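You operate a simulated robot arm through the tools that you are given. There is no shell and no other tool. Be economical: measure what you need, move in short steps, check, and stop when the job is done.

You run a simulated robot arm. Do the job below in one go: nothing can be reset, and whatever is moved stays where it is left.

## Task
Gather the rivets with the magnet, strip them into the 9 mm bin and brush the grit away.
Fine: put both tools back.

It is judged by the outcome, as a careful person would: the job done as asked, and still so three seconds after it is handed in. It fails if anything else is knocked over, pushed out of place, dropped, spilled or broken.

## Robot
A 5-joint arm with a two-finger parallel gripper, fixed in place. Base frame: the origin is at the foot of the arm, x ahead of it, y to its left, z up; the work surface is at about z = 0. Lengths are in mm, angles in degrees, forces in N, time in s.
With the tool pointing down near the work surface it reaches from about 260 to 600 mm from the base axis. Its first joint turns from -66.0 to 66.0 degrees. The tool tilts only in the upright plane through the base axis and itself; it spins freely about its own axis. Payload 1.57 kg.
The TCP is the grasp point between the finger pads, 30 mm short of the fingertips. In the tool frame z runs along the fingers and y along their closing line. The gripper opens to 80 mm. The fingers are 17 mm wide and 12 mm thick; the gripper's body (40 by 82 mm) begins 80 mm behind the TCP.
Orientation is that of the tool frame in the base frame, as a unit quaternion [x, y, z, w]. With the fingers straight down and closing along the base's y, the tool's x points along the base's -x, its y along +y and its z along -z.

## Interface
- The arm moves only by the tool jog_arm. Its argument "rows" is a list of rows, each an object of numbers (a shift or turn left out is 0, a gripper value left out holds the last): "dx", "dy", "dz": the shift along the base's x, y, z in mm; "wx", "wy", "wz": the turn, a rotation vector about the base's x, y, z in degrees; "claw": the closure, from 0 (fully open) to 1 (shut). In form: [{"dx": .., "dy": .., "dz": .., "wx": .., "wy": .., "wz": .., "claw": ..}, ...]. A call has 1 to 10 rows; each row is the pose to reach, as a shift and turn from the pose commanded when the call began. Each row takes 0.2 s and may step no farther than 50 mm and 8.6 degrees from the row before; otherwise, or with a gripper value out of range, the whole call is refused. A pose out of reach is approached as far as the arm can. The call stops where the force on the tool passes 40 N (or 10 N more than at its start, if that is more) or the arm is blocked; 0.2 s more then pass. Each finger travels about 153 mm/s and halts on what it meets, pressing with about 42 N; the grip force reading is that of the motor and also rises with nothing between the fingers. The clock runs only during rows and for 0.2 s after the last one: add rows that repeat a pose to give the fingers time. The reply holds the time, the measured pose of the TCP, the force on the tool along the base axes, the opening and the grip force, in the units named above and with some noise.
- Cameras (640 x 400 px; columns grow to the right, rows downward): "scene" is fixed at [42.2, 400.5, 518.1]; the picture's right is [-0.69, -0.73, 0.00], its down [-0.45, 0.43, -0.78] and it looks along [0.57, -0.54, -0.62] (base axes); focal length 288 px, centre (320, 200). "wrist" rides on the gripper at [72, -7, -122] in the tool frame; the picture's right is [0.09, 1.00, 0.00], its down [-0.84, 0.08, -0.54] and it looks along [-0.54, 0.05, 0.84] (tool axes); focal length 238 px, centre (320, 200). There is no depth. A picture from a camera that has moved, and an enlarged one, comes with that camera's place and axes in the base frame and with its lens.
- get_image(camera): a new picture of that camera. It takes no simulated time.
- enlarge(camera, box): a new picture of the part [left, top, right, bottom] of that camera's present view, enlarged. It takes no simulated time.
- finish_job(): hands the job in; it is judged then, once.

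Work in short steps. Places have to be worked out from the pictures, the camera data and where the tool is seen: move nearer, look again, correct. Check each grasp and each placing, and mend what went wrong. You have 120 turns and 84 pictures in all, those below and enlarged ones among them. Open the gripper and draw the arm clear of the work before you hand the job in, unless the task says otherwise; then end with one line.

The tools are called after "Request:" as name(argument=value, ...) on one line, values as JSON. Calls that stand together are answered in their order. jog_arm: Moves the arm, as the interface text tells. Its arguments: {"type":"object","properties":{"rows":{"type":"array"}},"required":["rows"]} The other tools are called the same way: get_image (camera) takes a picture; enlarge (camera, box) takes an enlarged picture of a part of a camera's view; finish_job () hands the job in.

At the start:

```text
time: 0.0
tcp_pos: [392.6, 59.8, 329.5]
tool_rot: [0.0, 1.0, 0.0, -0.001]
wrist_force: [0.0, -0.6, 0.3]
finger_gap: 79.7
finger_force: 0.0
```

scene: 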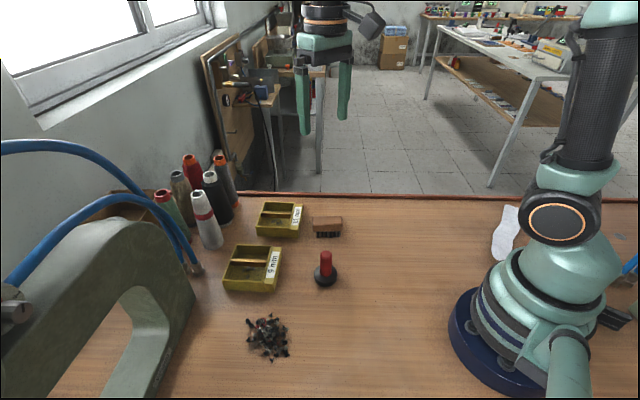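
wrist: 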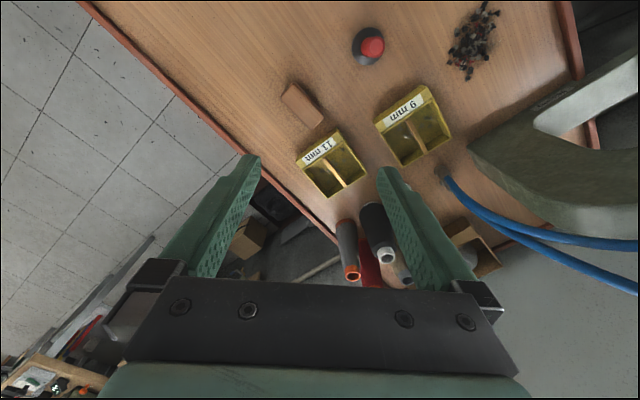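

I start with close-up views of the magnet, bins, brush and pile.

Request:
enlarge(camera="scene", box=[210, 190, 370, 290])

Request:
enlarge(camera="scene", box=[210, 280, 370, 380])

Request:
enlarge(camera="wrist", box=[270, 0, 530, 200])

```text
4.00 times, centred on (290, 240) of scene
camera zoom: at [42.2, 400.5, 518.1], right [-0.69, -0.73, 0.0], down [-0.45, 0.43, -0.78], along [0.57, -0.54, -0.62], focal length 1152 px, centre (440, 40)
```

zoom: 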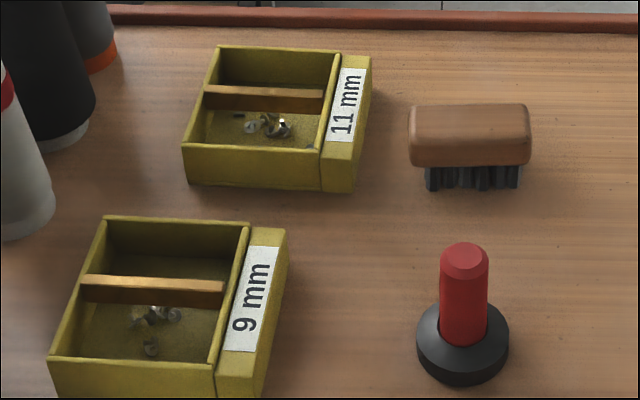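

```text
4.00 times, centred on (290, 330) of scene
camera zoom: at [42.2, 400.5, 518.1], right [-0.69, -0.73, 0.0], down [-0.45, 0.43, -0.78], along [0.57, -0.54, -0.62], focal length 1152 px, centre (440, -320)
```

zoom: 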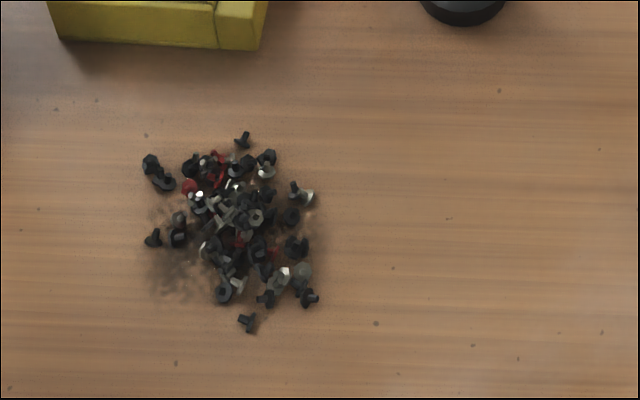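

```text
2.00 times, centred on (400, 100) of wrist
camera zoom: at [319.2, 53.0, 451.1], right [-0.09, 1.0, 0.0], down [0.84, 0.08, 0.54], along [0.54, 0.05, -0.84], focal length 477 px, centre (160, 400)
```

zoom: 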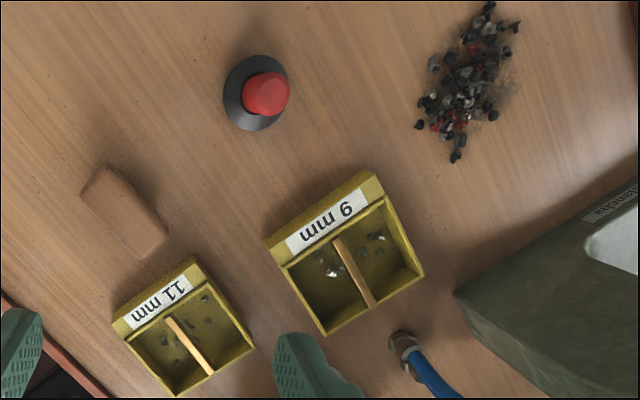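

The magnet stands near (313,126), about 80 mm tall, with a handle about 24 mm across. I move above it and look again.

Request:
jog_arm(rows=[{"dx": -20, "dy": 16, "dz": -40}, {"dx": -40, "dy": 33, "dz": -80}, {"dx": -60, "dy": 50, "dz": -120}, {"dx": -79, "dy": 66, "dz": -150}, {"dx": -79, "dy": 66, "dz": -180}])

Request:
get_image(camera="wrist")

Request:
get_image(camera="scene")

```text
time: 1.2
tcp_pos: [314.0, 128.8, 150.8]
tool_rot: [0.0, 1.0, 0.0, 0.001]
wrist_force: [-0.3, -1.1, 0.4]
finger_gap: 79.7
finger_force: 0.0
```

```text
78 pictures are left
camera wrist: at [241.3, 120.6, 272.0], right [-0.09, 1.0, 0.0], down [0.84, 0.08, 0.54], along [0.54, 0.05, -0.84], focal length 238 px, centre (320, 200)
```

wrist: 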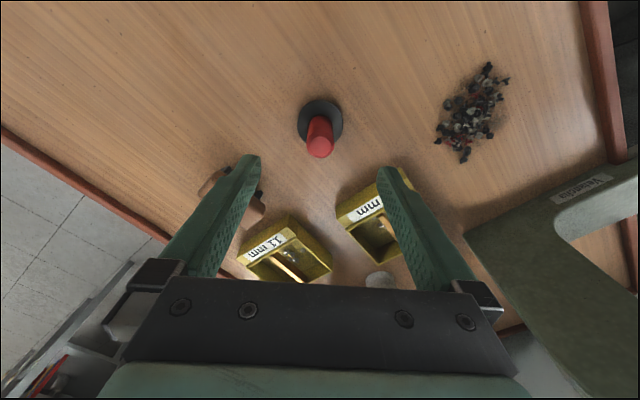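

```text
77 pictures are left
```

scene: 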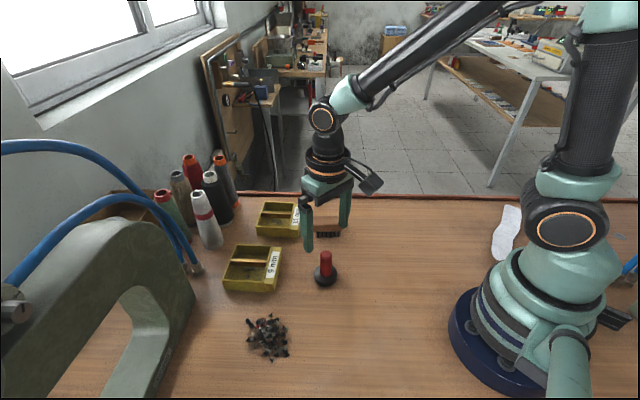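

Both views put the magnet near (311,126.5). I go down in steps and check how the tool sits around the handle.

Request:
jog_arm(rows=[{"dx": -2, "dy": -1, "dz": -30}, {"dx": -2, "dy": -2, "dz": -60}, {"dx": -2, "dy": -2, "dz": -60}, {"dx": -2, "dy": -2, "dz": -60}])

Request:
get_image(camera="wrist")

Request:
enlarge(camera="scene", box=[245, 190, 405, 290])

```text
time: 2.2
tcp_pos: [313.0, 123.9, 90.8]
tool_rot: [0.0, 1.0, 0.001, 0.0]
wrist_force: [-0.5, -1.2, 0.9]
finger_gap: 80.0
finger_force: 0.0
```

```text
76 pictures are left
camera wrist: at [240.1, 117.5, 211.1], right [-0.09, 1.0, 0.0], down [0.84, 0.08, 0.54], along [0.54, 0.05, -0.84], focal length 238 px, centre (320, 200)
```

wrist: 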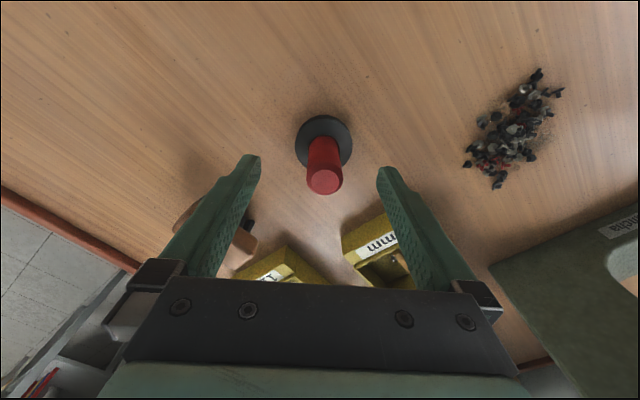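

```text
4.00 times, centred on (325, 240) of scene
camera zoom: at [42.2, 400.5, 518.1], right [-0.69, -0.73, 0.0], down [-0.45, 0.43, -0.78], along [0.57, -0.54, -0.62], focal length 1152 px, centre (300, 40)
```

zoom: 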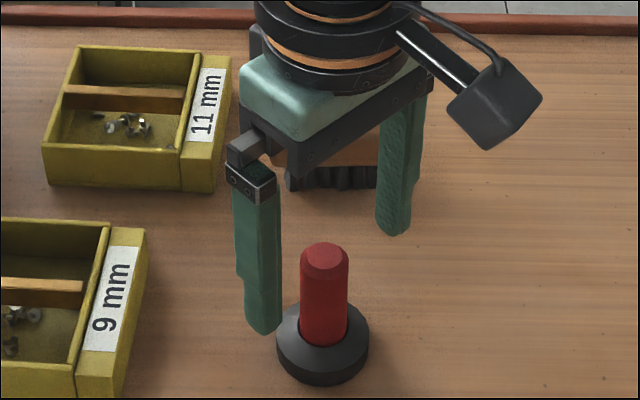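

The handle top sits at the expected spot between the pads, about 2 mm to +y. I descend to TCP z≈56 and close.

Request:
jog_arm(rows=[{"dy": 2, "dz": -18, "claw": 0}, {"dy": 2, "dz": -35, "claw": 0}, {"dy": 2, "dz": -35, "claw": 0.4}, {"dy": 2, "dz": -35, "claw": 0.75}, {"dy": 2, "dz": -35, "claw": 0.75}, {"dy": 2, "dz": -35, "claw": 0.9}, {"dy": 2, "dz": -35, "claw": 0.9}])

Request:
get_image(camera="wrist")

```text
time: 3.8
tcp_pos: [311.8, 125.5, 55.3]
tool_rot: [0.0, 1.0, 0.0, 0.0]
wrist_force: [0.3, 0.6, -0.3]
finger_gap: 23.9
finger_force: 35.8
```

```text
74 pictures are left
camera wrist: at [239.2, 119.4, 176.9], right [-0.09, 1.0, 0.0], down [0.84, 0.08, 0.54], along [0.54, 0.05, -0.84], focal length 238 px, centre (320, 200)
```

wrist: 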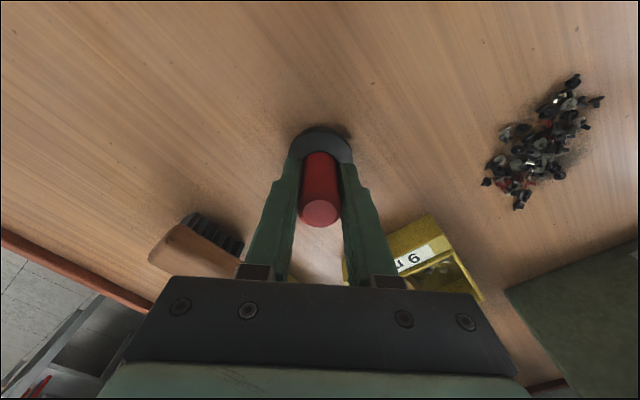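

Gripped, gap 23.9 mm. The magnet's home is (312,125.5) with the TCP at z≈55.5. I lift and move toward the pile to look closer.

Request:
jog_arm(rows=[{"dz": 30}, {"dz": 65}, {"dx": -5, "dy": 40, "dz": 75}, {"dx": -10, "dy": 75, "dz": 75}, {"dx": -12, "dy": 90, "dz": 75}, {"dx": -12, "dy": 90, "dz": 75}])

Request:
get_image(camera="wrist")

Request:
enlarge(camera="scene", box=[220, 250, 380, 350])

```text
time: 5.2
tcp_pos: [299.4, 215.0, 130.6]
tool_rot: [0.0, 1.0, -0.001, 0.0]
wrist_force: [-0.3, 0.2, 0.6]
finger_gap: 8.1
finger_force: 0.1
```

```text
73 pictures are left
camera wrist: at [227.0, 208.2, 251.0], right [-0.09, 1.0, 0.0], down [0.84, 0.08, 0.54], along [0.54, 0.05, -0.84], focal length 238 px, centre (320, 200)
```

wrist: 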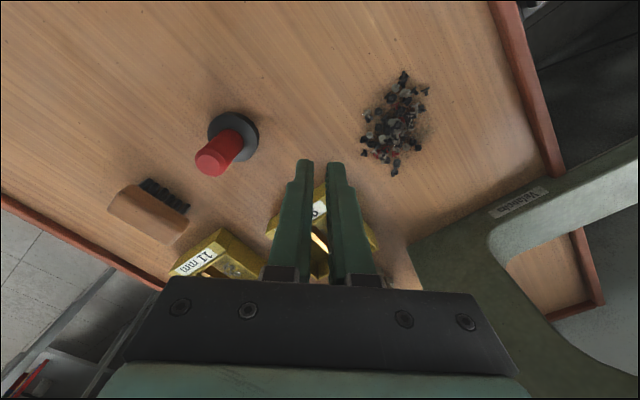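

```text
4.00 times, centred on (300, 300) of scene
camera zoom: at [42.2, 400.5, 518.1], right [-0.69, -0.73, 0.0], down [-0.45, 0.43, -0.78], along [0.57, -0.54, -0.62], focal length 1152 px, centre (400, -200)
```

zoom: 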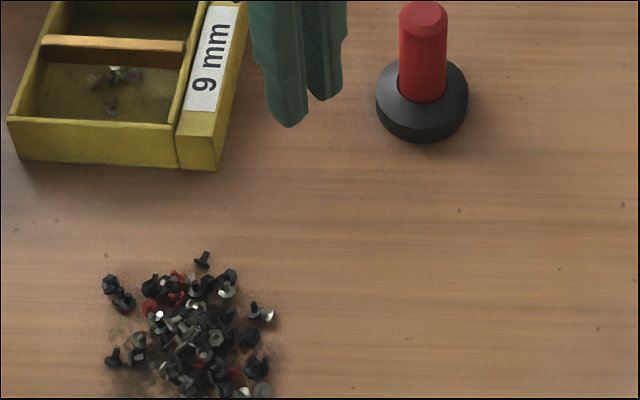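

The fingers slipped off and the magnet stayed where it was (gap 8 mm). I open, go back above it and recheck, so I can regrip lower, fully closed, and lift slowly.

Request:
jog_arm(rows=[{"dx": 5, "dy": -45, "claw": 0.5}, {"dx": 12, "dy": -89, "dz": 0, "claw": 0}, {"dx": 12, "dy": -89, "dz": -20, "claw": 0}, {"dx": 12, "dy": -89, "dz": -40, "claw": 0}, {"dx": 12, "dy": -89, "dz": -40, "claw": 0}])

Request:
get_image(camera="wrist")

```text
time: 6.4
tcp_pos: [311.6, 128.0, 89.8]
tool_rot: [0.0, 1.0, 0.0, -0.001]
wrist_force: [0.2, 0.0, -0.4]
finger_gap: 80.1
finger_force: 0.1
```

```text
71 pictures are left
camera wrist: at [239.5, 120.0, 210.8], right [-0.09, 1.0, 0.0], down [0.84, 0.08, 0.54], along [0.54, 0.05, -0.84], focal length 238 px, centre (320, 200)
```

wrist: 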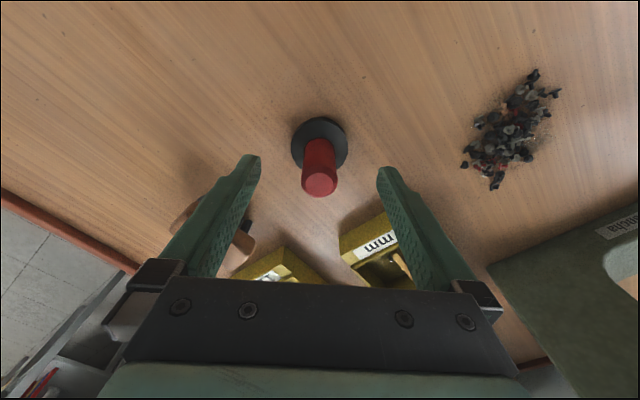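

The magnet is still centred. I grip 5 mm lower, closed fully, then lift slowly.

Request:
jog_arm(rows=[{"dz": -20, "claw": 0}, {"dz": -40, "claw": 0}, {"dz": -40, "claw": 0.7}, {"dz": -40, "claw": 1}, {"dz": -40, "claw": 1}, {"dz": -40, "claw": 1}, {"dz": -40, "claw": 1}])

Request:
jog_arm(rows=[{"dz": 1}, {"dz": 2}, {"dz": 4}, {"dz": 6}, {"dz": 8}, {"dz": 10}])

Request:
get_image(camera="wrist")

```text
time: 8.0
tcp_pos: [312.3, 128.1, 48.8]
tool_rot: [-0.001, 1.0, 0.0, 0.0]
wrist_force: [0.0, 0.2, 0.5]
finger_gap: 23.6
finger_force: 36.1
```

```text
time: 9.4
tcp_pos: [310.5, 127.7, 59.9]
tool_rot: [0.0, 1.0, 0.0, 0.0]
wrist_force: [-0.1, -0.5, -3.0]
finger_gap: 23.7
finger_force: 35.3
```

```text
70 pictures are left
camera wrist: at [238.5, 120.2, 181.2], right [-0.09, 1.0, 0.0], down [0.84, 0.08, 0.54], along [0.54, 0.05, -0.84], focal length 238 px, centre (320, 200)
```

wrist: 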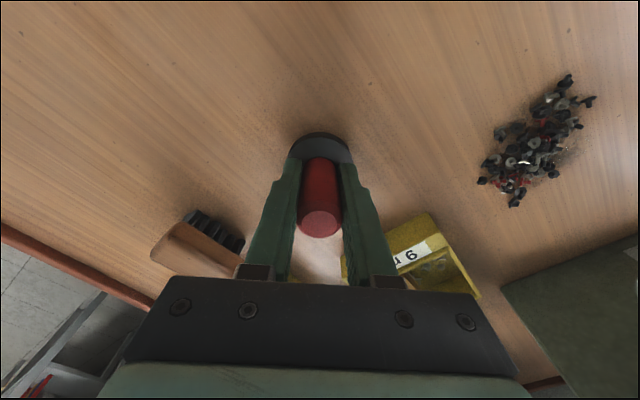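

The force shows about 3 N of weight: the magnet is lifted. I raise it and carry it gently toward the pile.

Request:
jog_arm(rows=[{"dz": 10}, {"dz": 20}, {"dz": 30}, {"dz": 40, "dy": 5}, {"dz": 50, "dy": 20}, {"dz": 50, "dy": 40}, {"dz": 50, "dy": 60, "dx": -5}, {"dz": 50, "dy": 75, "dx": -10}, {"dz": 50, "dy": 80, "dx": -12}])

Request:
get_image(camera="wrist")

Request:
get_image(camera="scene")

```text
time: 11.4
tcp_pos: [298.1, 207.2, 110.2]
tool_rot: [0.0, 1.0, 0.0, 0.0]
wrist_force: [-0.2, 0.1, -2.3]
finger_gap: 23.4
finger_force: 35.3
```

```text
69 pictures are left
camera wrist: at [225.5, 199.8, 231.5], right [-0.09, 1.0, 0.0], down [0.84, 0.08, 0.54], along [0.54, 0.05, -0.84], focal length 238 px, centre (320, 200)
```

wrist: 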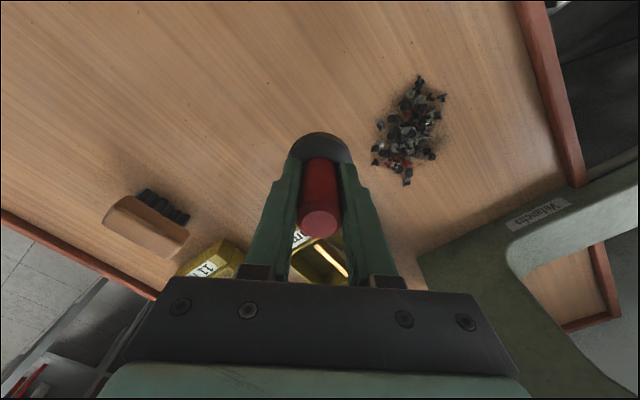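

```text
68 pictures are left
```

scene: 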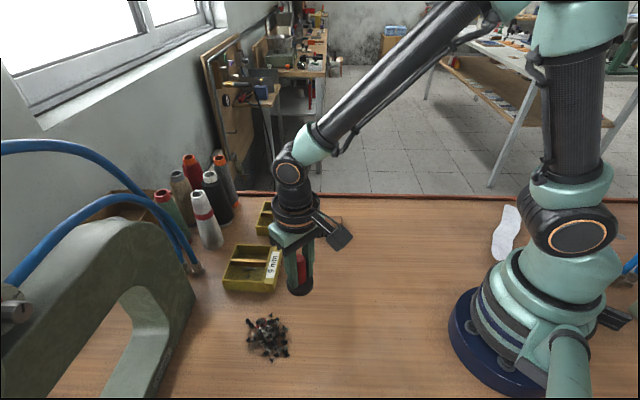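

The magnet is held firmly. The pile spans about x 242–341, y 260–315. I move over its near end and lower in small steps to see at what height rivets come to the magnet.

Request:
jog_arm(rows=[{"dx": 0, "dy": 30}, {"dx": 10, "dy": 60}, {"dx": 12, "dy": 78}, {"dx": 12, "dy": 78, "dz": -20}, {"dx": 12, "dy": 78, "dz": -30}, {"dx": 12, "dy": 78, "dz": -30}])

Request:
enlarge(camera="scene", box=[200, 270, 360, 370])

Request:
get_image(camera="wrist")

```text
time: 12.8
tcp_pos: [309.6, 284.6, 78.9]
tool_rot: [0.0, 1.0, 0.0, 0.0]
wrist_force: [0.3, -1.3, -2.9]
finger_gap: 23.6
finger_force: 35.5
```

```text
4.00 times, centred on (280, 320) of scene
camera zoom: at [42.2, 400.5, 518.0], right [-0.69, -0.73, 0.0], down [-0.45, 0.43, -0.78], along [0.57, -0.54, -0.62], focal length 1152 px, centre (480, -280)
```

zoom: 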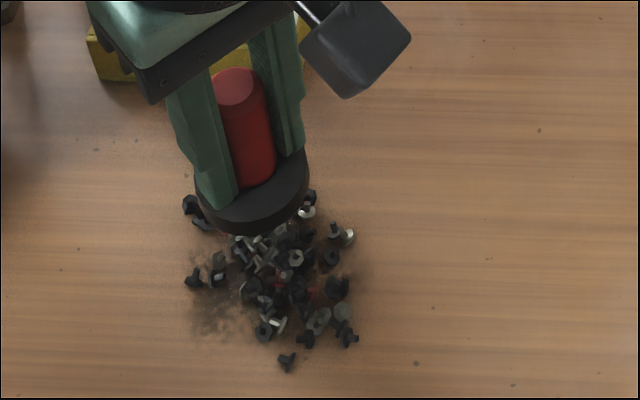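

```text
66 pictures are left
camera wrist: at [237.6, 277.6, 200.9], right [-0.09, 1.0, 0.0], down [0.84, 0.08, 0.54], along [0.54, 0.05, -0.84], focal length 238 px, centre (320, 200)
```

wrist: 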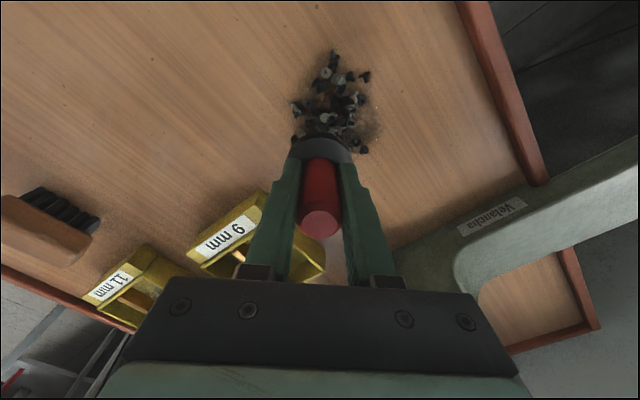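

No rivets pulled up at a 29 mm gap. I lower further over the near half.

Request:
jog_arm(rows=[{"dx": 3, "dz": -5}, {"dx": 3, "dz": -10}, {"dx": 3, "dz": -14}, {"dx": 3, "dz": -14}, {"dx": 3, "dz": -14}])

Request:
enlarge(camera="scene", box=[200, 270, 360, 370])

```text
time: 14.0
tcp_pos: [313.1, 284.4, 64.9]
tool_rot: [0.001, 1.0, 0.0, -0.001]
wrist_force: [0.9, 0.7, -1.7]
finger_gap: 23.3
finger_force: 35.7
```

```text
4.00 times, centred on (280, 320) of scene
camera zoom: at [42.2, 400.5, 518.0], right [-0.69, -0.73, 0.0], down [-0.45, 0.43, -0.78], along [0.57, -0.54, -0.62], focal length 1152 px, centre (480, -280)
```

zoom: 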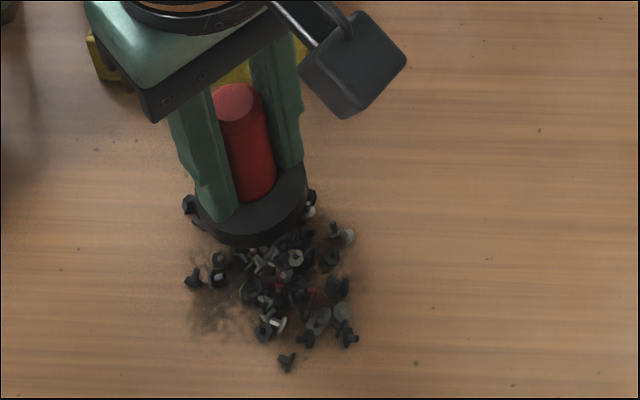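

Still nothing has visibly moved at about a 15 mm gap. I lower gently until light contact.

Request:
jog_arm(rows=[{"dz": -3}, {"dz": -5}, {"dz": -7}, {"dz": -7}])

Request:
enlarge(camera="scene", box=[200, 270, 360, 370])

```text
time: 15.0
tcp_pos: [313.0, 286.5, 57.7]
tool_rot: [0.0, 1.0, 0.0, 0.0]
wrist_force: [-0.4, 0.4, -3.0]
finger_gap: 23.5
finger_force: 35.3
```

```text
4.00 times, centred on (280, 320) of scene
camera zoom: at [42.2, 400.5, 518.0], right [-0.69, -0.73, 0.0], down [-0.45, 0.43, -0.78], along [0.57, -0.54, -0.62], focal length 1152 px, centre (480, -280)
```

zoom: 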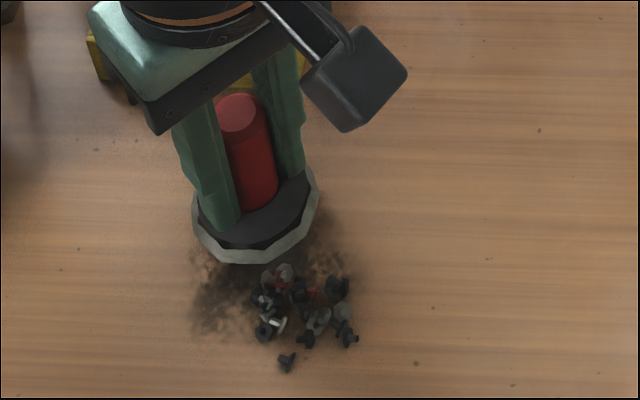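

Rivets now cling around the magnet. I sweep at the same height over the remaining ones near (270,296).

Request:
jog_arm(rows=[{"dx": -10, "dy": 2}, {"dx": -20, "dy": 5}, {"dx": -30, "dy": 8}, {"dx": -40, "dy": 9}, {"dx": -47, "dy": 9}, {"dx": -47, "dy": 9}])

Request:
enlarge(camera="scene", box=[200, 270, 360, 370])

```text
time: 16.4
tcp_pos: [266.6, 293.7, 59.3]
tool_rot: [-0.001, 1.0, 0.0, 0.0]
wrist_force: [-0.6, 0.2, -2.3]
finger_gap: 23.7
finger_force: 36.1
```

```text
4.00 times, centred on (280, 320) of scene
camera zoom: at [42.2, 400.5, 518.0], right [-0.69, -0.73, 0.0], down [-0.45, 0.43, -0.78], along [0.57, -0.54, -0.62], focal length 1152 px, centre (480, -280)
```

zoom: 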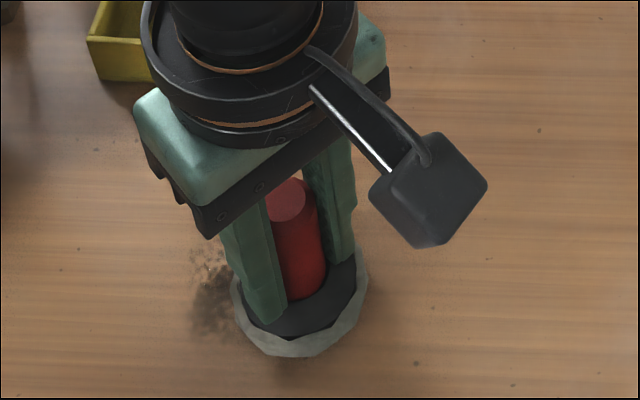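

No loose rivets in view now. I raise it and check the table.

Request:
jog_arm(rows=[{"dz": 5}, {"dz": 15}, {"dz": 30}, {"dz": 50}, {"dz": 70}, {"dx": 15, "dy": -10, "dz": 85}, {"dx": 40, "dy": -25, "dz": 85}, {"dx": 60, "dy": -40, "dz": 85}, {"dx": 60, "dy": -40, "dz": 85}])

Request:
enlarge(camera="scene", box=[200, 240, 360, 390])

Request:
get_image(camera="wrist")

```text
time: 18.4
tcp_pos: [326.9, 254.1, 143.6]
tool_rot: [0.001, 1.0, 0.001, 0.0]
wrist_force: [-0.4, 0.2, -2.7]
finger_gap: 23.7
finger_force: 36.2
```

```text
2.67 times, centred on (280, 315) of scene
camera zoom: at [42.2, 400.5, 518.0], right [-0.69, -0.73, 0.0], down [-0.45, 0.43, -0.78], along [0.57, -0.54, -0.62], focal length 768 px, centre (427, -107)
```

zoom: 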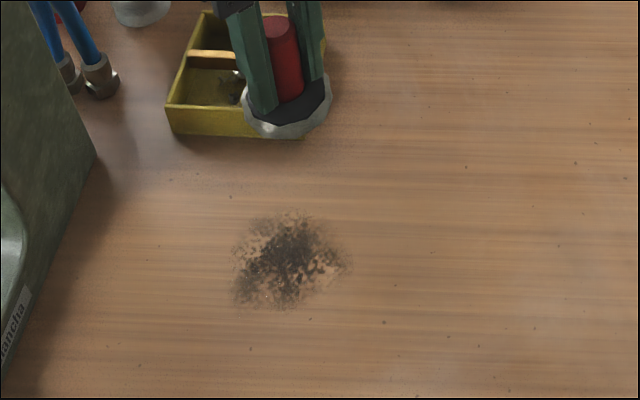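

```text
61 pictures are left
camera wrist: at [254.3, 247.0, 265.2], right [-0.09, 1.0, 0.0], down [0.84, 0.08, 0.54], along [0.54, 0.05, -0.84], focal length 238 px, centre (320, 200)
```

wrist: 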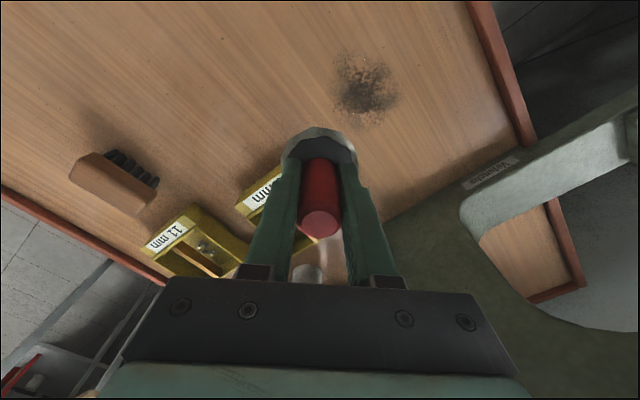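

All the rivets are on the magnet; only grit remains. The bin's wooden bar runs diagonally through (439,238.5), with its top near z≈33. I carry the magnet over the bar, keeping high.

Request:
jog_arm(rows=[{"dx": 20, "dy": -3}, {"dx": 45, "dy": -7}, {"dx": 70, "dy": -10}, {"dx": 95, "dy": -13}, {"dx": 112, "dy": -15.6}, {"dx": 112, "dy": -15.6, "dz": -15}, {"dx": 112, "dy": -15.6, "dz": -30}, {"dx": 112, "dy": -15.6, "dz": -30}])

Request:
enlarge(camera="scene", box=[190, 200, 350, 300])

Request:
get_image(camera="wrist")

```text
time: 20.2
tcp_pos: [438.9, 238.1, 111.8]
tool_rot: [0.001, 1.0, 0.0, 0.0]
wrist_force: [-0.3, -0.1, -2.7]
finger_gap: 23.3
finger_force: 35.9
```

```text
4.00 times, centred on (270, 250) of scene
camera zoom: at [42.2, 400.5, 518.0], right [-0.69, -0.73, 0.0], down [-0.45, 0.43, -0.78], along [0.57, -0.54, -0.62], focal length 1152 px, centre (520, 0)
```

zoom: 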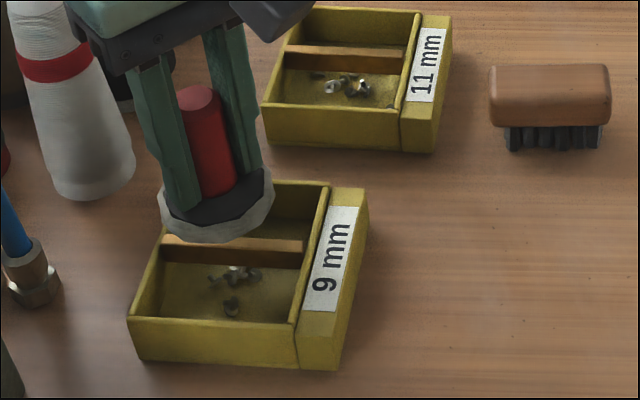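

```text
59 pictures are left
camera wrist: at [366.4, 230.9, 233.3], right [-0.09, 1.0, 0.0], down [0.84, 0.08, 0.54], along [0.54, 0.05, -0.84], focal length 238 px, centre (320, 200)
```

wrist: 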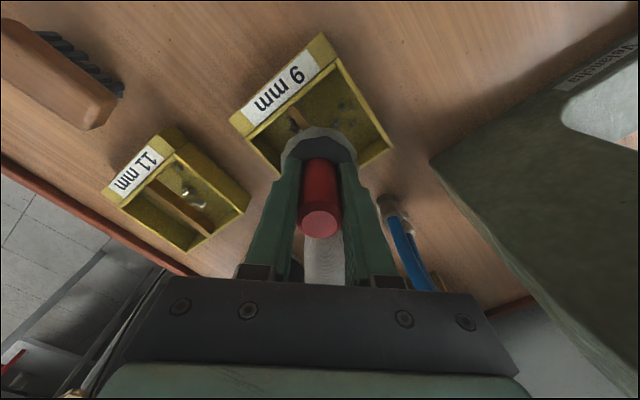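

The magnet is centred above the bar. I lower to about 8 mm above the bar top, so the rivets reach it, and check force and picture.

Request:
jog_arm(rows=[{"dz": -7}, {"dz": -12}, {"dz": -17}, {"dz": -20}, {"dz": -20}])

Request:
enlarge(camera="scene", box=[190, 200, 350, 300])

```text
time: 21.4
tcp_pos: [438.1, 238.2, 94.5]
tool_rot: [0.0, 1.0, 0.0, 0.0]
wrist_force: [0.6, 0.2, -2.9]
finger_gap: 23.6
finger_force: 35.5
```

```text
4.00 times, centred on (270, 250) of scene
camera zoom: at [42.2, 400.5, 518.0], right [-0.69, -0.73, 0.0], down [-0.45, 0.43, -0.78], along [0.57, -0.54, -0.62], focal length 1152 px, centre (520, 0)
```

zoom: 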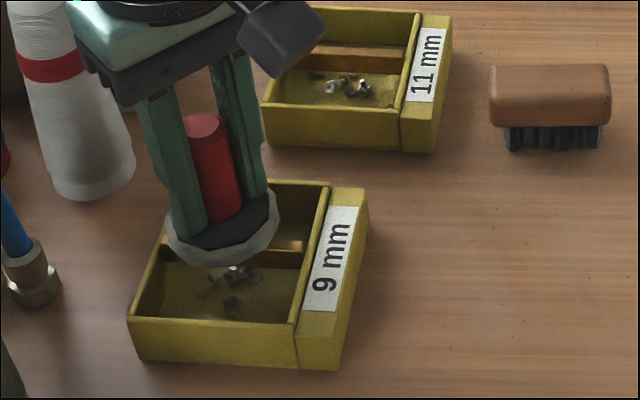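

No contact yet. I lower another 5 mm and make a small stroke across the bar.

Request:
jog_arm(rows=[{"dz": -3}, {"dz": -5}, {"dx": -6, "dy": 6.5, "dz": -5}, {"dx": -12, "dy": 13, "dz": -5}, {"dx": -6, "dy": 6.5, "dz": -5}, {"dz": -5}, {"dx": 6, "dy": -6.5, "dz": -5}, {"dx": 12, "dy": -13, "dz": -5}, {"dx": 6, "dy": -6.5, "dz": -5}, {"dz": -5}])

Request:
enlarge(camera="scene", box=[190, 200, 350, 300])

```text
time: 23.6
tcp_pos: [438.0, 238.0, 88.8]
tool_rot: [-0.001, 1.0, 0.0, 0.0]
wrist_force: [0.1, 0.1, -3.1]
finger_gap: 23.5
finger_force: 35.3
```

```text
4.00 times, centred on (270, 250) of scene
camera zoom: at [42.3, 400.5, 518.0], right [-0.69, -0.73, 0.0], down [-0.45, 0.43, -0.78], along [0.57, -0.54, -0.62], focal length 1152 px, centre (520, 0)
```

zoom: 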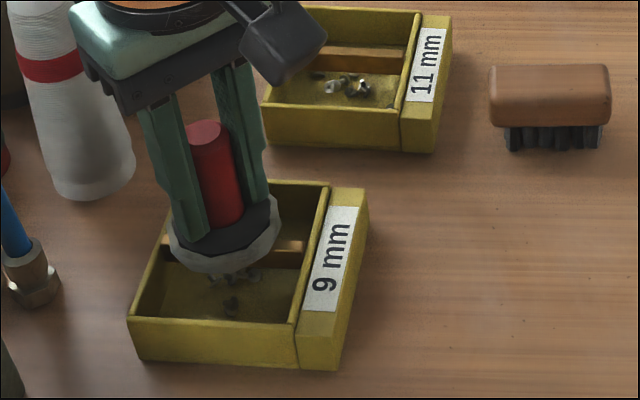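

Still attached with no contact force. I lower slowly until the magnet touches the bar.

Request:
jog_arm(rows=[{"dz": -1}, {"dz": -2}, {"dz": -3}, {"dz": -4}, {"dz": -4}])

Request:
enlarge(camera="scene", box=[190, 200, 350, 300])

```text
time: 24.8
tcp_pos: [439.2, 239.4, 86.9]
tool_rot: [-0.001, 1.0, 0.001, 0.001]
wrist_force: [-8.2, -5.0, 26.0]
finger_gap: 23.6
finger_force: 35.5
```

```text
4.00 times, centred on (270, 250) of scene
camera zoom: at [42.1, 400.4, 518.1], right [-0.69, -0.73, 0.0], down [-0.45, 0.43, -0.78], along [0.57, -0.54, -0.62], focal length 1152 px, centre (520, 0)
```

zoom: 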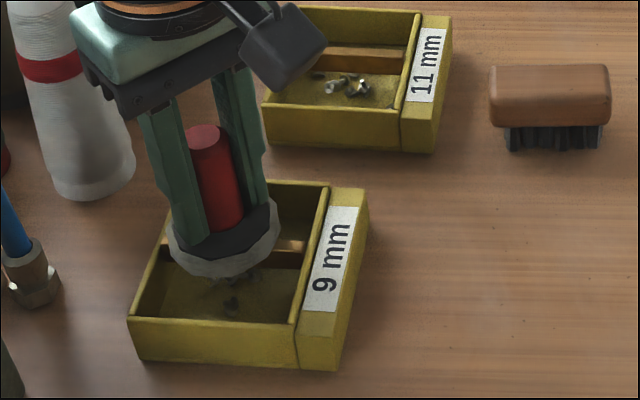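

Contact at TCP z≈87 (bar top ≈ 37), about 29 N. I ease off to light contact and wipe across the bar.

Request:
jog_arm(rows=[{"dz": 2}, {"dx": -4, "dy": 4, "dz": 2}, {"dx": -8, "dy": 8.5, "dz": 2}, {"dx": -12, "dy": 13, "dz": 2}, {"dx": -12, "dy": 13, "dz": 2}])

Request:
enlarge(camera="scene", box=[190, 200, 350, 300])

```text
time: 26.0
tcp_pos: [426.9, 253.2, 86.9]
tool_rot: [0.0, 1.0, 0.001, 0.0]
wrist_force: [3.7, -1.2, 7.0]
finger_gap: 23.7
finger_force: 35.6
```

```text
4.00 times, centred on (270, 250) of scene
camera zoom: at [42.2, 400.5, 518.1], right [-0.69, -0.73, 0.0], down [-0.45, 0.43, -0.78], along [0.57, -0.54, -0.62], focal length 1152 px, centre (520, 0)
```

zoom: 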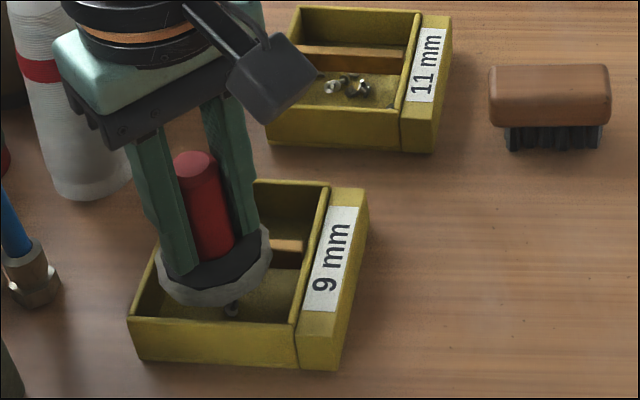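

Still attached after a 17 mm wipe at about 10 N. I wipe back across the bar in a longer stroke to the other side.

Request:
jog_arm(rows=[{"dx": 4, "dy": -4.3}, {"dx": 8, "dy": -8.6}, {"dx": 12, "dy": -13}, {"dx": 16, "dy": -17.3}, {"dx": 20, "dy": -21.6}, {"dx": 24, "dy": -26}, {"dx": 24, "dy": -26}])

Request:
enlarge(camera="scene", box=[190, 200, 350, 300])

```text
time: 27.6
tcp_pos: [450.9, 227.4, 85.8]
tool_rot: [0.0, 1.0, -0.001, 0.0]
wrist_force: [-1.6, 1.8, 6.3]
finger_gap: 23.4
finger_force: 35.7
```

```text
4.00 times, centred on (270, 250) of scene
camera zoom: at [42.2, 400.4, 518.1], right [-0.69, -0.73, 0.0], down [-0.45, 0.43, -0.78], along [0.57, -0.54, -0.62], focal length 1152 px, centre (520, 0)
```

zoom: 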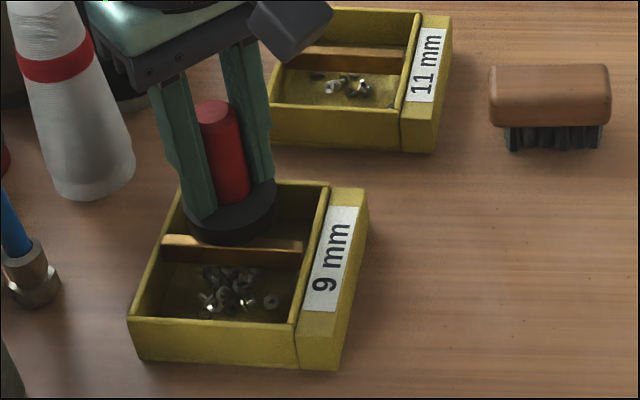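

The rivets are off and lie in the 9 mm bin, which hasn't moved. I lift straight up and move back toward the magnet's home spot.

Request:
jog_arm(rows=[{"dz": 20}, {"dz": 45}, {"dz": 60}, {"dx": -25, "dy": -18, "dz": 60}, {"dx": -55, "dy": -40, "dz": 60}, {"dx": -85, "dy": -61, "dz": 60}, {"dx": -115, "dy": -83, "dz": 50}, {"dx": -138.5, "dy": -99.5, "dz": 30}, {"dx": -138.5, "dy": -99.5, "dz": 10}, {"dx": -138.5, "dy": -99.5, "dz": -10}])

Request:
enlarge(camera="scene", box=[210, 200, 370, 300])

Request:
get_image(camera="wrist")

```text
time: 29.8
tcp_pos: [310.1, 126.0, 77.3]
tool_rot: [0.0, 1.0, 0.0, 0.0]
wrist_force: [0.9, -0.2, -1.8]
finger_gap: 23.3
finger_force: 35.8
```

```text
4.00 times, centred on (290, 250) of scene
camera zoom: at [42.2, 400.5, 518.0], right [-0.69, -0.73, 0.0], down [-0.45, 0.43, -0.78], along [0.57, -0.54, -0.62], focal length 1152 px, centre (440, 0)
```

zoom: 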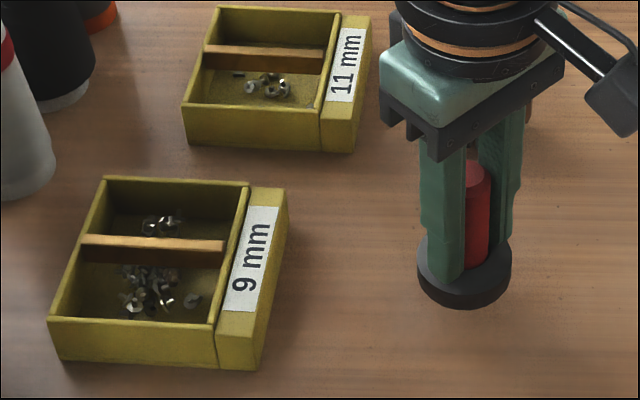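

```text
52 pictures are left
camera wrist: at [238.4, 119.3, 198.5], right [-0.09, 1.0, 0.0], down [0.84, 0.08, 0.54], along [0.54, 0.05, -0.84], focal length 238 px, centre (320, 200)
```

wrist: 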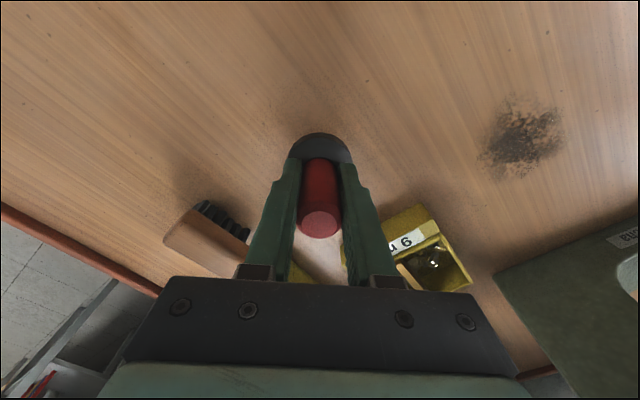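

The rivets are all in the bin and the magnet is clean. I lower it slowly at its home until it touches the table.

Request:
jog_arm(rows=[{"dx": 1, "dy": 0.5, "dz": -10}, {"dx": 1, "dy": 0.5, "dz": -18}, {"dx": 1, "dy": 0.5, "dz": -22}, {"dx": 1, "dy": 0.5, "dz": -24}, {"dx": 1, "dy": 0.5, "dz": -25.5}, {"dx": 1, "dy": 0.5, "dz": -25.5}])

```text
time: 31.2
tcp_pos: [313.4, 127.3, 51.6]
tool_rot: [0.0, 1.0, 0.0, 0.001]
wrist_force: [-0.9, 0.3, -3.0]
finger_gap: 23.6
finger_force: 35.6
```

Not touching yet; I lower a little more.

Request:
jog_arm(rows=[{"dz": -0.7}, {"dz": -1.4}, {"dz": -2.1}, {"dz": -2.1}])

```text
time: 32.2
tcp_pos: [313.1, 127.1, 49.1]
tool_rot: [0.0, 1.0, 0.0, 0.0]
wrist_force: [0.0, 0.5, -3.0]
finger_gap: 23.9
finger_force: 35.1
```

Request:
jog_arm(rows=[{"dz": -0.5}, {"dz": -1}, {"dz": -1.5}, {"dz": -1.5}])

```text
time: 33.4
tcp_pos: [313.3, 127.9, 47.3]
tool_rot: [-0.001, 1.0, 0.001, 0.0]
wrist_force: [-2.0, -2.4, 5.9]
finger_gap: 23.8
finger_force: 35.4
stopped in row 4: the force on the tool passed its limit (the readings are from after the stop); the commanded pose is now the measured one
```

The magnet touches the table. I open and rise straight up.

Request:
jog_arm(rows=[{"claw": 0.8, "dz": 0.5}, {"claw": 0.4, "dz": 0.5}, {"claw": 0, "dz": 0.5}, {"claw": 0, "dz": 0.5}, {"claw": 0, "dz": 30}, {"claw": 0, "dz": 65}, {"claw": 0, "dz": 90}, {"claw": 0, "dz": 90}])

Request:
enlarge(camera="scene", box=[250, 190, 410, 290])

Request:
get_image(camera="wrist")

```text
time: 35.2
tcp_pos: [313.6, 127.8, 141.0]
tool_rot: [-0.001, 1.0, -0.001, 0.0]
wrist_force: [0.8, 0.0, 0.3]
finger_gap: 80.0
finger_force: 0.0
```

```text
4.00 times, centred on (330, 240) of scene
camera zoom: at [42.2, 400.5, 518.1], right [-0.69, -0.73, 0.0], down [-0.45, 0.43, -0.78], along [0.57, -0.54, -0.62], focal length 1152 px, centre (280, 40)
```

zoom: 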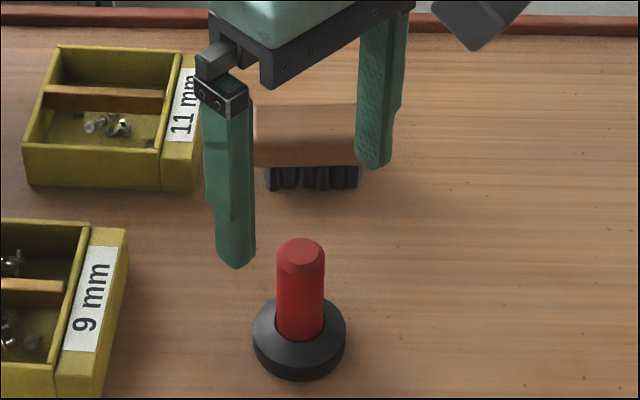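

```text
50 pictures are left
camera wrist: at [240.7, 120.5, 261.7], right [-0.09, 1.0, 0.0], down [0.84, 0.08, 0.54], along [0.54, 0.05, -0.84], focal length 238 px, centre (320, 200)
```

wrist: 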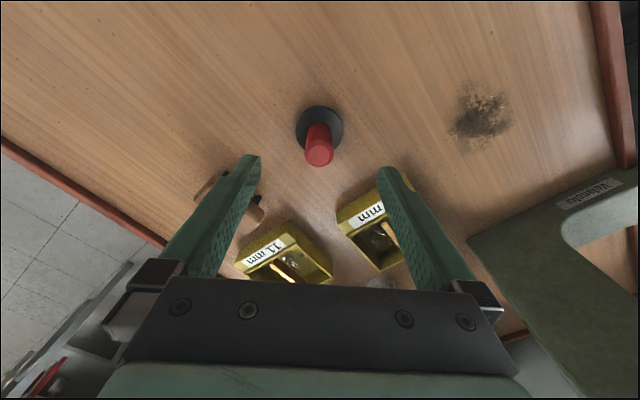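

The magnet is back within about 2 mm of its original place. Next is the brush at about (405,31), its long side along (0.71,0.71), so I turn the tool +45° while moving over it.

Request:
jog_arm(rows=[{"dx": 10, "dy": -10, "wz": 8, "dz": 10}, {"dx": 25, "dy": -25, "wz": 16, "dz": 10}, {"dx": 42, "dy": -43, "wz": 24, "dz": 10}, {"dx": 60, "dy": -62, "wz": 32, "dz": 10}, {"dx": 78, "dy": -80, "wz": 40, "dz": 10}, {"dx": 91, "dy": -97, "wz": 45, "dz": 10}, {"dx": 91, "dy": -97, "wz": 45, "dz": 10}])

Request:
get_image(camera="wrist")

Request:
enlarge(camera="scene", box=[250, 170, 410, 270])

```text
time: 36.8
tcp_pos: [404.2, 29.9, 149.4]
tool_rot: [-0.383, 0.924, 0.0, 0.0]
wrist_force: [0.7, 0.0, 0.2]
finger_gap: 79.9
finger_force: 0.1
```

```text
49 pictures are left
camera wrist: at [357.5, -25.9, 270.6], right [-0.77, 0.64, 0.0], down [0.54, 0.65, 0.54], along [0.34, 0.42, -0.84], focal length 238 px, centre (320, 200)
```

wrist: 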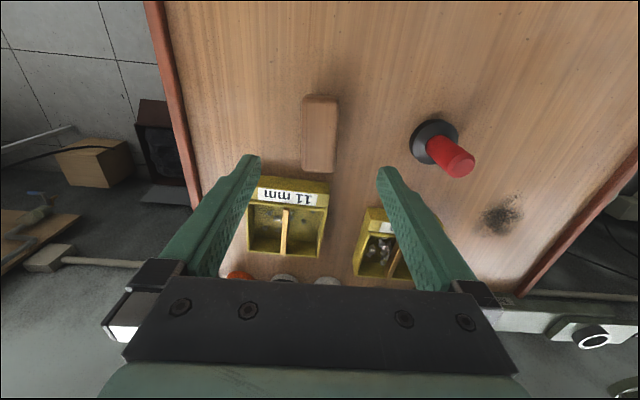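

```text
4.00 times, centred on (330, 220) of scene
camera zoom: at [42.2, 400.5, 518.1], right [-0.69, -0.73, 0.0], down [-0.45, 0.43, -0.78], along [0.57, -0.54, -0.62], focal length 1152 px, centre (280, 120)
```

zoom: 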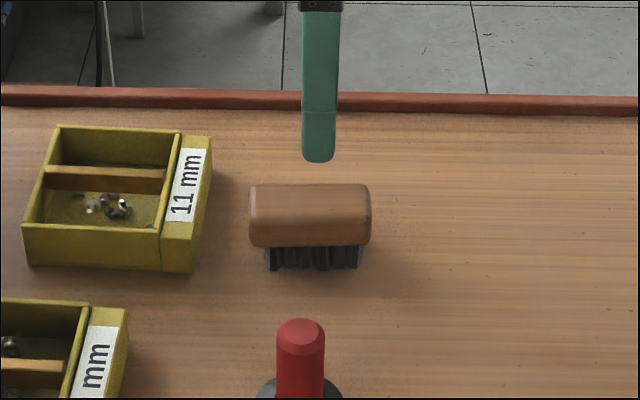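

The brush centre is about (402,28), block z≈25–47, and it lines up with the tool. I descend with a −2,−2 correction and pause above it to check.

Request:
jog_arm(rows=[{"dx": -2, "dy": -2, "dz": -30}, {"dx": -2, "dy": -2, "dz": -60}, {"dx": -2, "dy": -2, "dz": -68}, {"dx": -2, "dy": -2, "dz": -68}])

Request:
get_image(camera="wrist")

```text
time: 37.8
tcp_pos: [402.5, 29.1, 80.3]
tool_rot: [-0.384, 0.923, 0.0, 0.001]
wrist_force: [0.2, -0.7, -0.2]
finger_gap: 79.8
finger_force: 0.0
```

```text
47 pictures are left
camera wrist: at [355.5, -27.8, 201.6], right [-0.77, 0.64, 0.0], down [0.54, 0.65, 0.54], along [0.35, 0.42, -0.84], focal length 238 px, centre (320, 200)
```

wrist: 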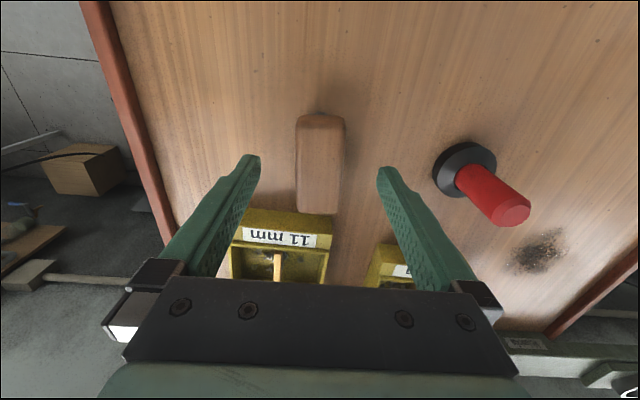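

Well aligned. I descend to TCP z≈43 and close.

Request:
jog_arm(rows=[{"dx": -1.5, "dy": -1.5, "dz": -18, "claw": 0}, {"dx": -1.5, "dy": -1.5, "dz": -37, "claw": 0}, {"dx": -1.5, "dy": -1.5, "dz": -37, "claw": 0.4}, {"dx": -1.5, "dy": -1.5, "dz": -37, "claw": 0.7}, {"dx": -1.5, "dy": -1.5, "dz": -37, "claw": 1}, {"dx": -1.5, "dy": -1.5, "dz": -37, "claw": 1}, {"dx": -1.5, "dy": -1.5, "dz": -37, "claw": 1}])

Request:
jog_arm(rows=[{"dz": 1}, {"dz": 3}, {"dz": 6}, {"dz": 10}, {"dz": 15}, {"dz": 20}])

Request:
enlarge(camera="scene", box=[250, 170, 410, 270])

```text
time: 39.4
tcp_pos: [401.4, 27.9, 43.8]
tool_rot: [-0.383, 0.924, 0.0, 0.0]
wrist_force: [0.6, 0.2, -1.0]
finger_gap: 35.2
finger_force: 41.7
```

```text
time: 40.8
tcp_pos: [399.5, 26.7, 64.3]
tool_rot: [-0.384, 0.924, -0.001, 0.001]
wrist_force: [0.2, 1.4, -1.4]
finger_gap: 35.5
finger_force: 41.8
```

```text
4.00 times, centred on (330, 220) of scene
camera zoom: at [42.2, 400.5, 518.0], right [-0.69, -0.73, 0.0], down [-0.45, 0.43, -0.78], along [0.57, -0.54, -0.62], focal length 1152 px, centre (280, 120)
```

zoom: 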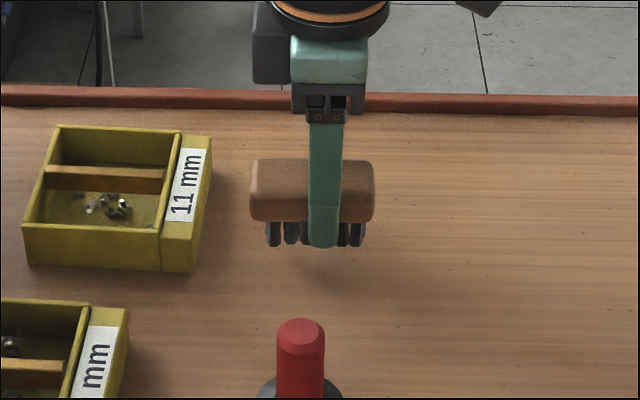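

The brush is lifted and held, home TCP ≈ (401,27.5,43.5). I raise it above the magnet and bins and carry it to the grit, starting beside the patch on the bin side.

Request:
jog_arm(rows=[{"dz": 15}, {"dz": 35}, {"dz": 60}, {"dz": 86}, {"dx": -5, "dy": 25, "dz": 86}, {"dx": -12, "dy": 60, "dz": 86}, {"dx": -22, "dy": 100, "dz": 86}, {"dx": -32, "dy": 140, "dz": 86}, {"dx": -42, "dy": 180, "dz": 86}, {"dx": -52, "dy": 215, "dz": 86}])

Request:
jog_arm(rows=[{"dx": -5, "dy": 20}, {"dx": -11, "dy": 38}, {"dx": -11, "dy": 38, "dz": -20}, {"dx": -11, "dy": 38, "dz": -40}, {"dx": -11, "dy": 38, "dz": -60}, {"dx": -11, "dy": 38, "dz": -75}, {"dx": -11, "dy": 38, "dz": -75}])

Request:
get_image(camera="scene")

Request:
get_image(camera="wrist")

```text
time: 43.0
tcp_pos: [348.8, 241.0, 149.8]
tool_rot: [-0.383, 0.924, -0.001, -0.001]
wrist_force: [0.6, -0.1, -2.3]
finger_gap: 35.4
finger_force: 42.2
```

```text
time: 44.6
tcp_pos: [337.1, 279.9, 75.5]
tool_rot: [-0.383, 0.924, 0.001, 0.0]
wrist_force: [-0.2, 1.1, -0.3]
finger_gap: 35.4
finger_force: 42.0
```

```text
45 pictures are left
```

scene: 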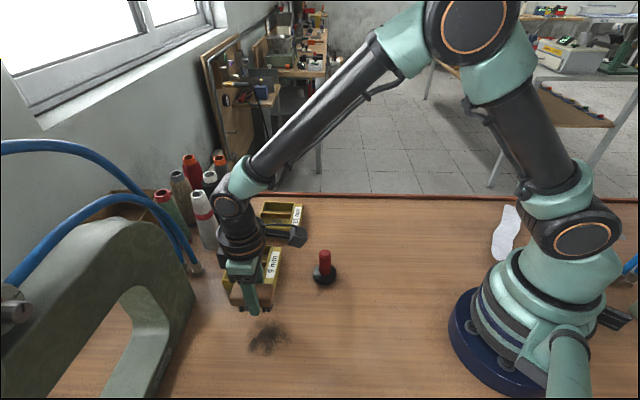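

```text
44 pictures are left
camera wrist: at [290.2, 222.9, 197.0], right [-0.77, 0.64, 0.0], down [0.54, 0.65, 0.54], along [0.35, 0.42, -0.84], focal length 238 px, centre (320, 200)
```

wrist: 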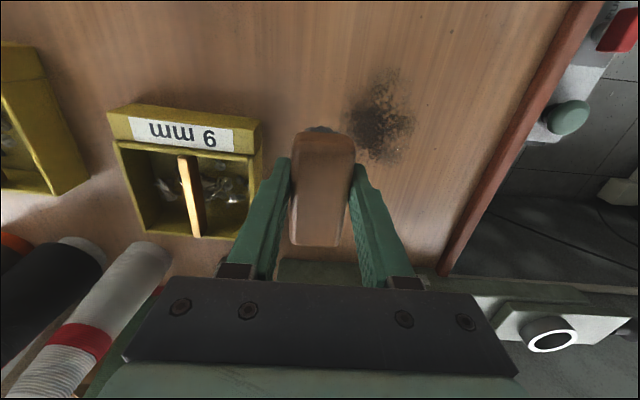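

The tool is clear of the bin, with the patch just ahead. I lower the bristles with slight pressure.

Request:
jog_arm(rows=[{"dz": -15}, {"dz": -26}, {"dz": -30}, {"dz": -32}, {"dz": -32}])

```text
time: 45.8
tcp_pos: [337.3, 279.7, 43.7]
tool_rot: [-0.384, 0.923, 0.0, 0.0]
wrist_force: [-5.4, -2.9, 14.8]
finger_gap: 35.3
finger_force: 42.2
```

Bristles are pressing at about 15 N. First stroke toward the table edge, away from everything.

Request:
jog_arm(rows=[{"dx": -8, "dy": 8, "dz": 0.5}, {"dx": -17, "dy": 17, "dz": 0.5}, {"dx": -26, "dy": 26, "dz": 0.5}, {"dx": -35, "dy": 35, "dz": 0.5}, {"dx": -44, "dy": 44, "dz": 0.5}, {"dx": -53, "dy": 53, "dz": 0.5}, {"dx": -62, "dy": 62, "dz": 0.5}, {"dx": -71, "dy": 71, "dz": 0.5}, {"dx": -80, "dy": 80, "dz": 0.5}, {"dx": -80, "dy": 80, "dz": 0.5}])

Request:
enlarge(camera="scene", box=[180, 270, 372, 390])

Request:
get_image(camera="wrist")

```text
time: 48.0
tcp_pos: [258.9, 361.0, 42.5]
tool_rot: [-0.383, 0.924, 0.001, 0.0]
wrist_force: [2.2, -3.2, 10.1]
finger_gap: 35.3
finger_force: 41.7
```

```text
3.33 times, centred on (276, 330) of scene
camera zoom: at [42.2, 400.4, 518.1], right [-0.69, -0.73, 0.0], down [-0.45, 0.43, -0.78], along [0.57, -0.54, -0.62], focal length 960 px, centre (467, -233)
```

zoom: 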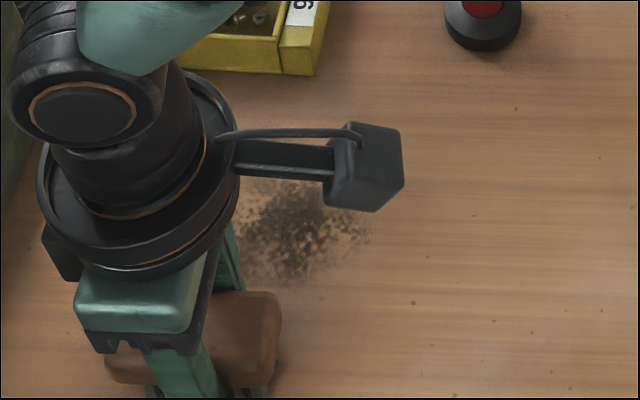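

```text
42 pictures are left
camera wrist: at [211.4, 304.2, 164.4], right [-0.77, 0.64, 0.0], down [0.54, 0.65, 0.54], along [0.35, 0.42, -0.84], focal length 238 px, centre (320, 200)
```

wrist: 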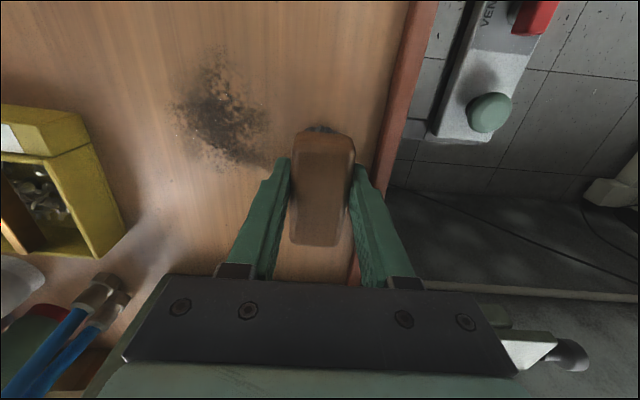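

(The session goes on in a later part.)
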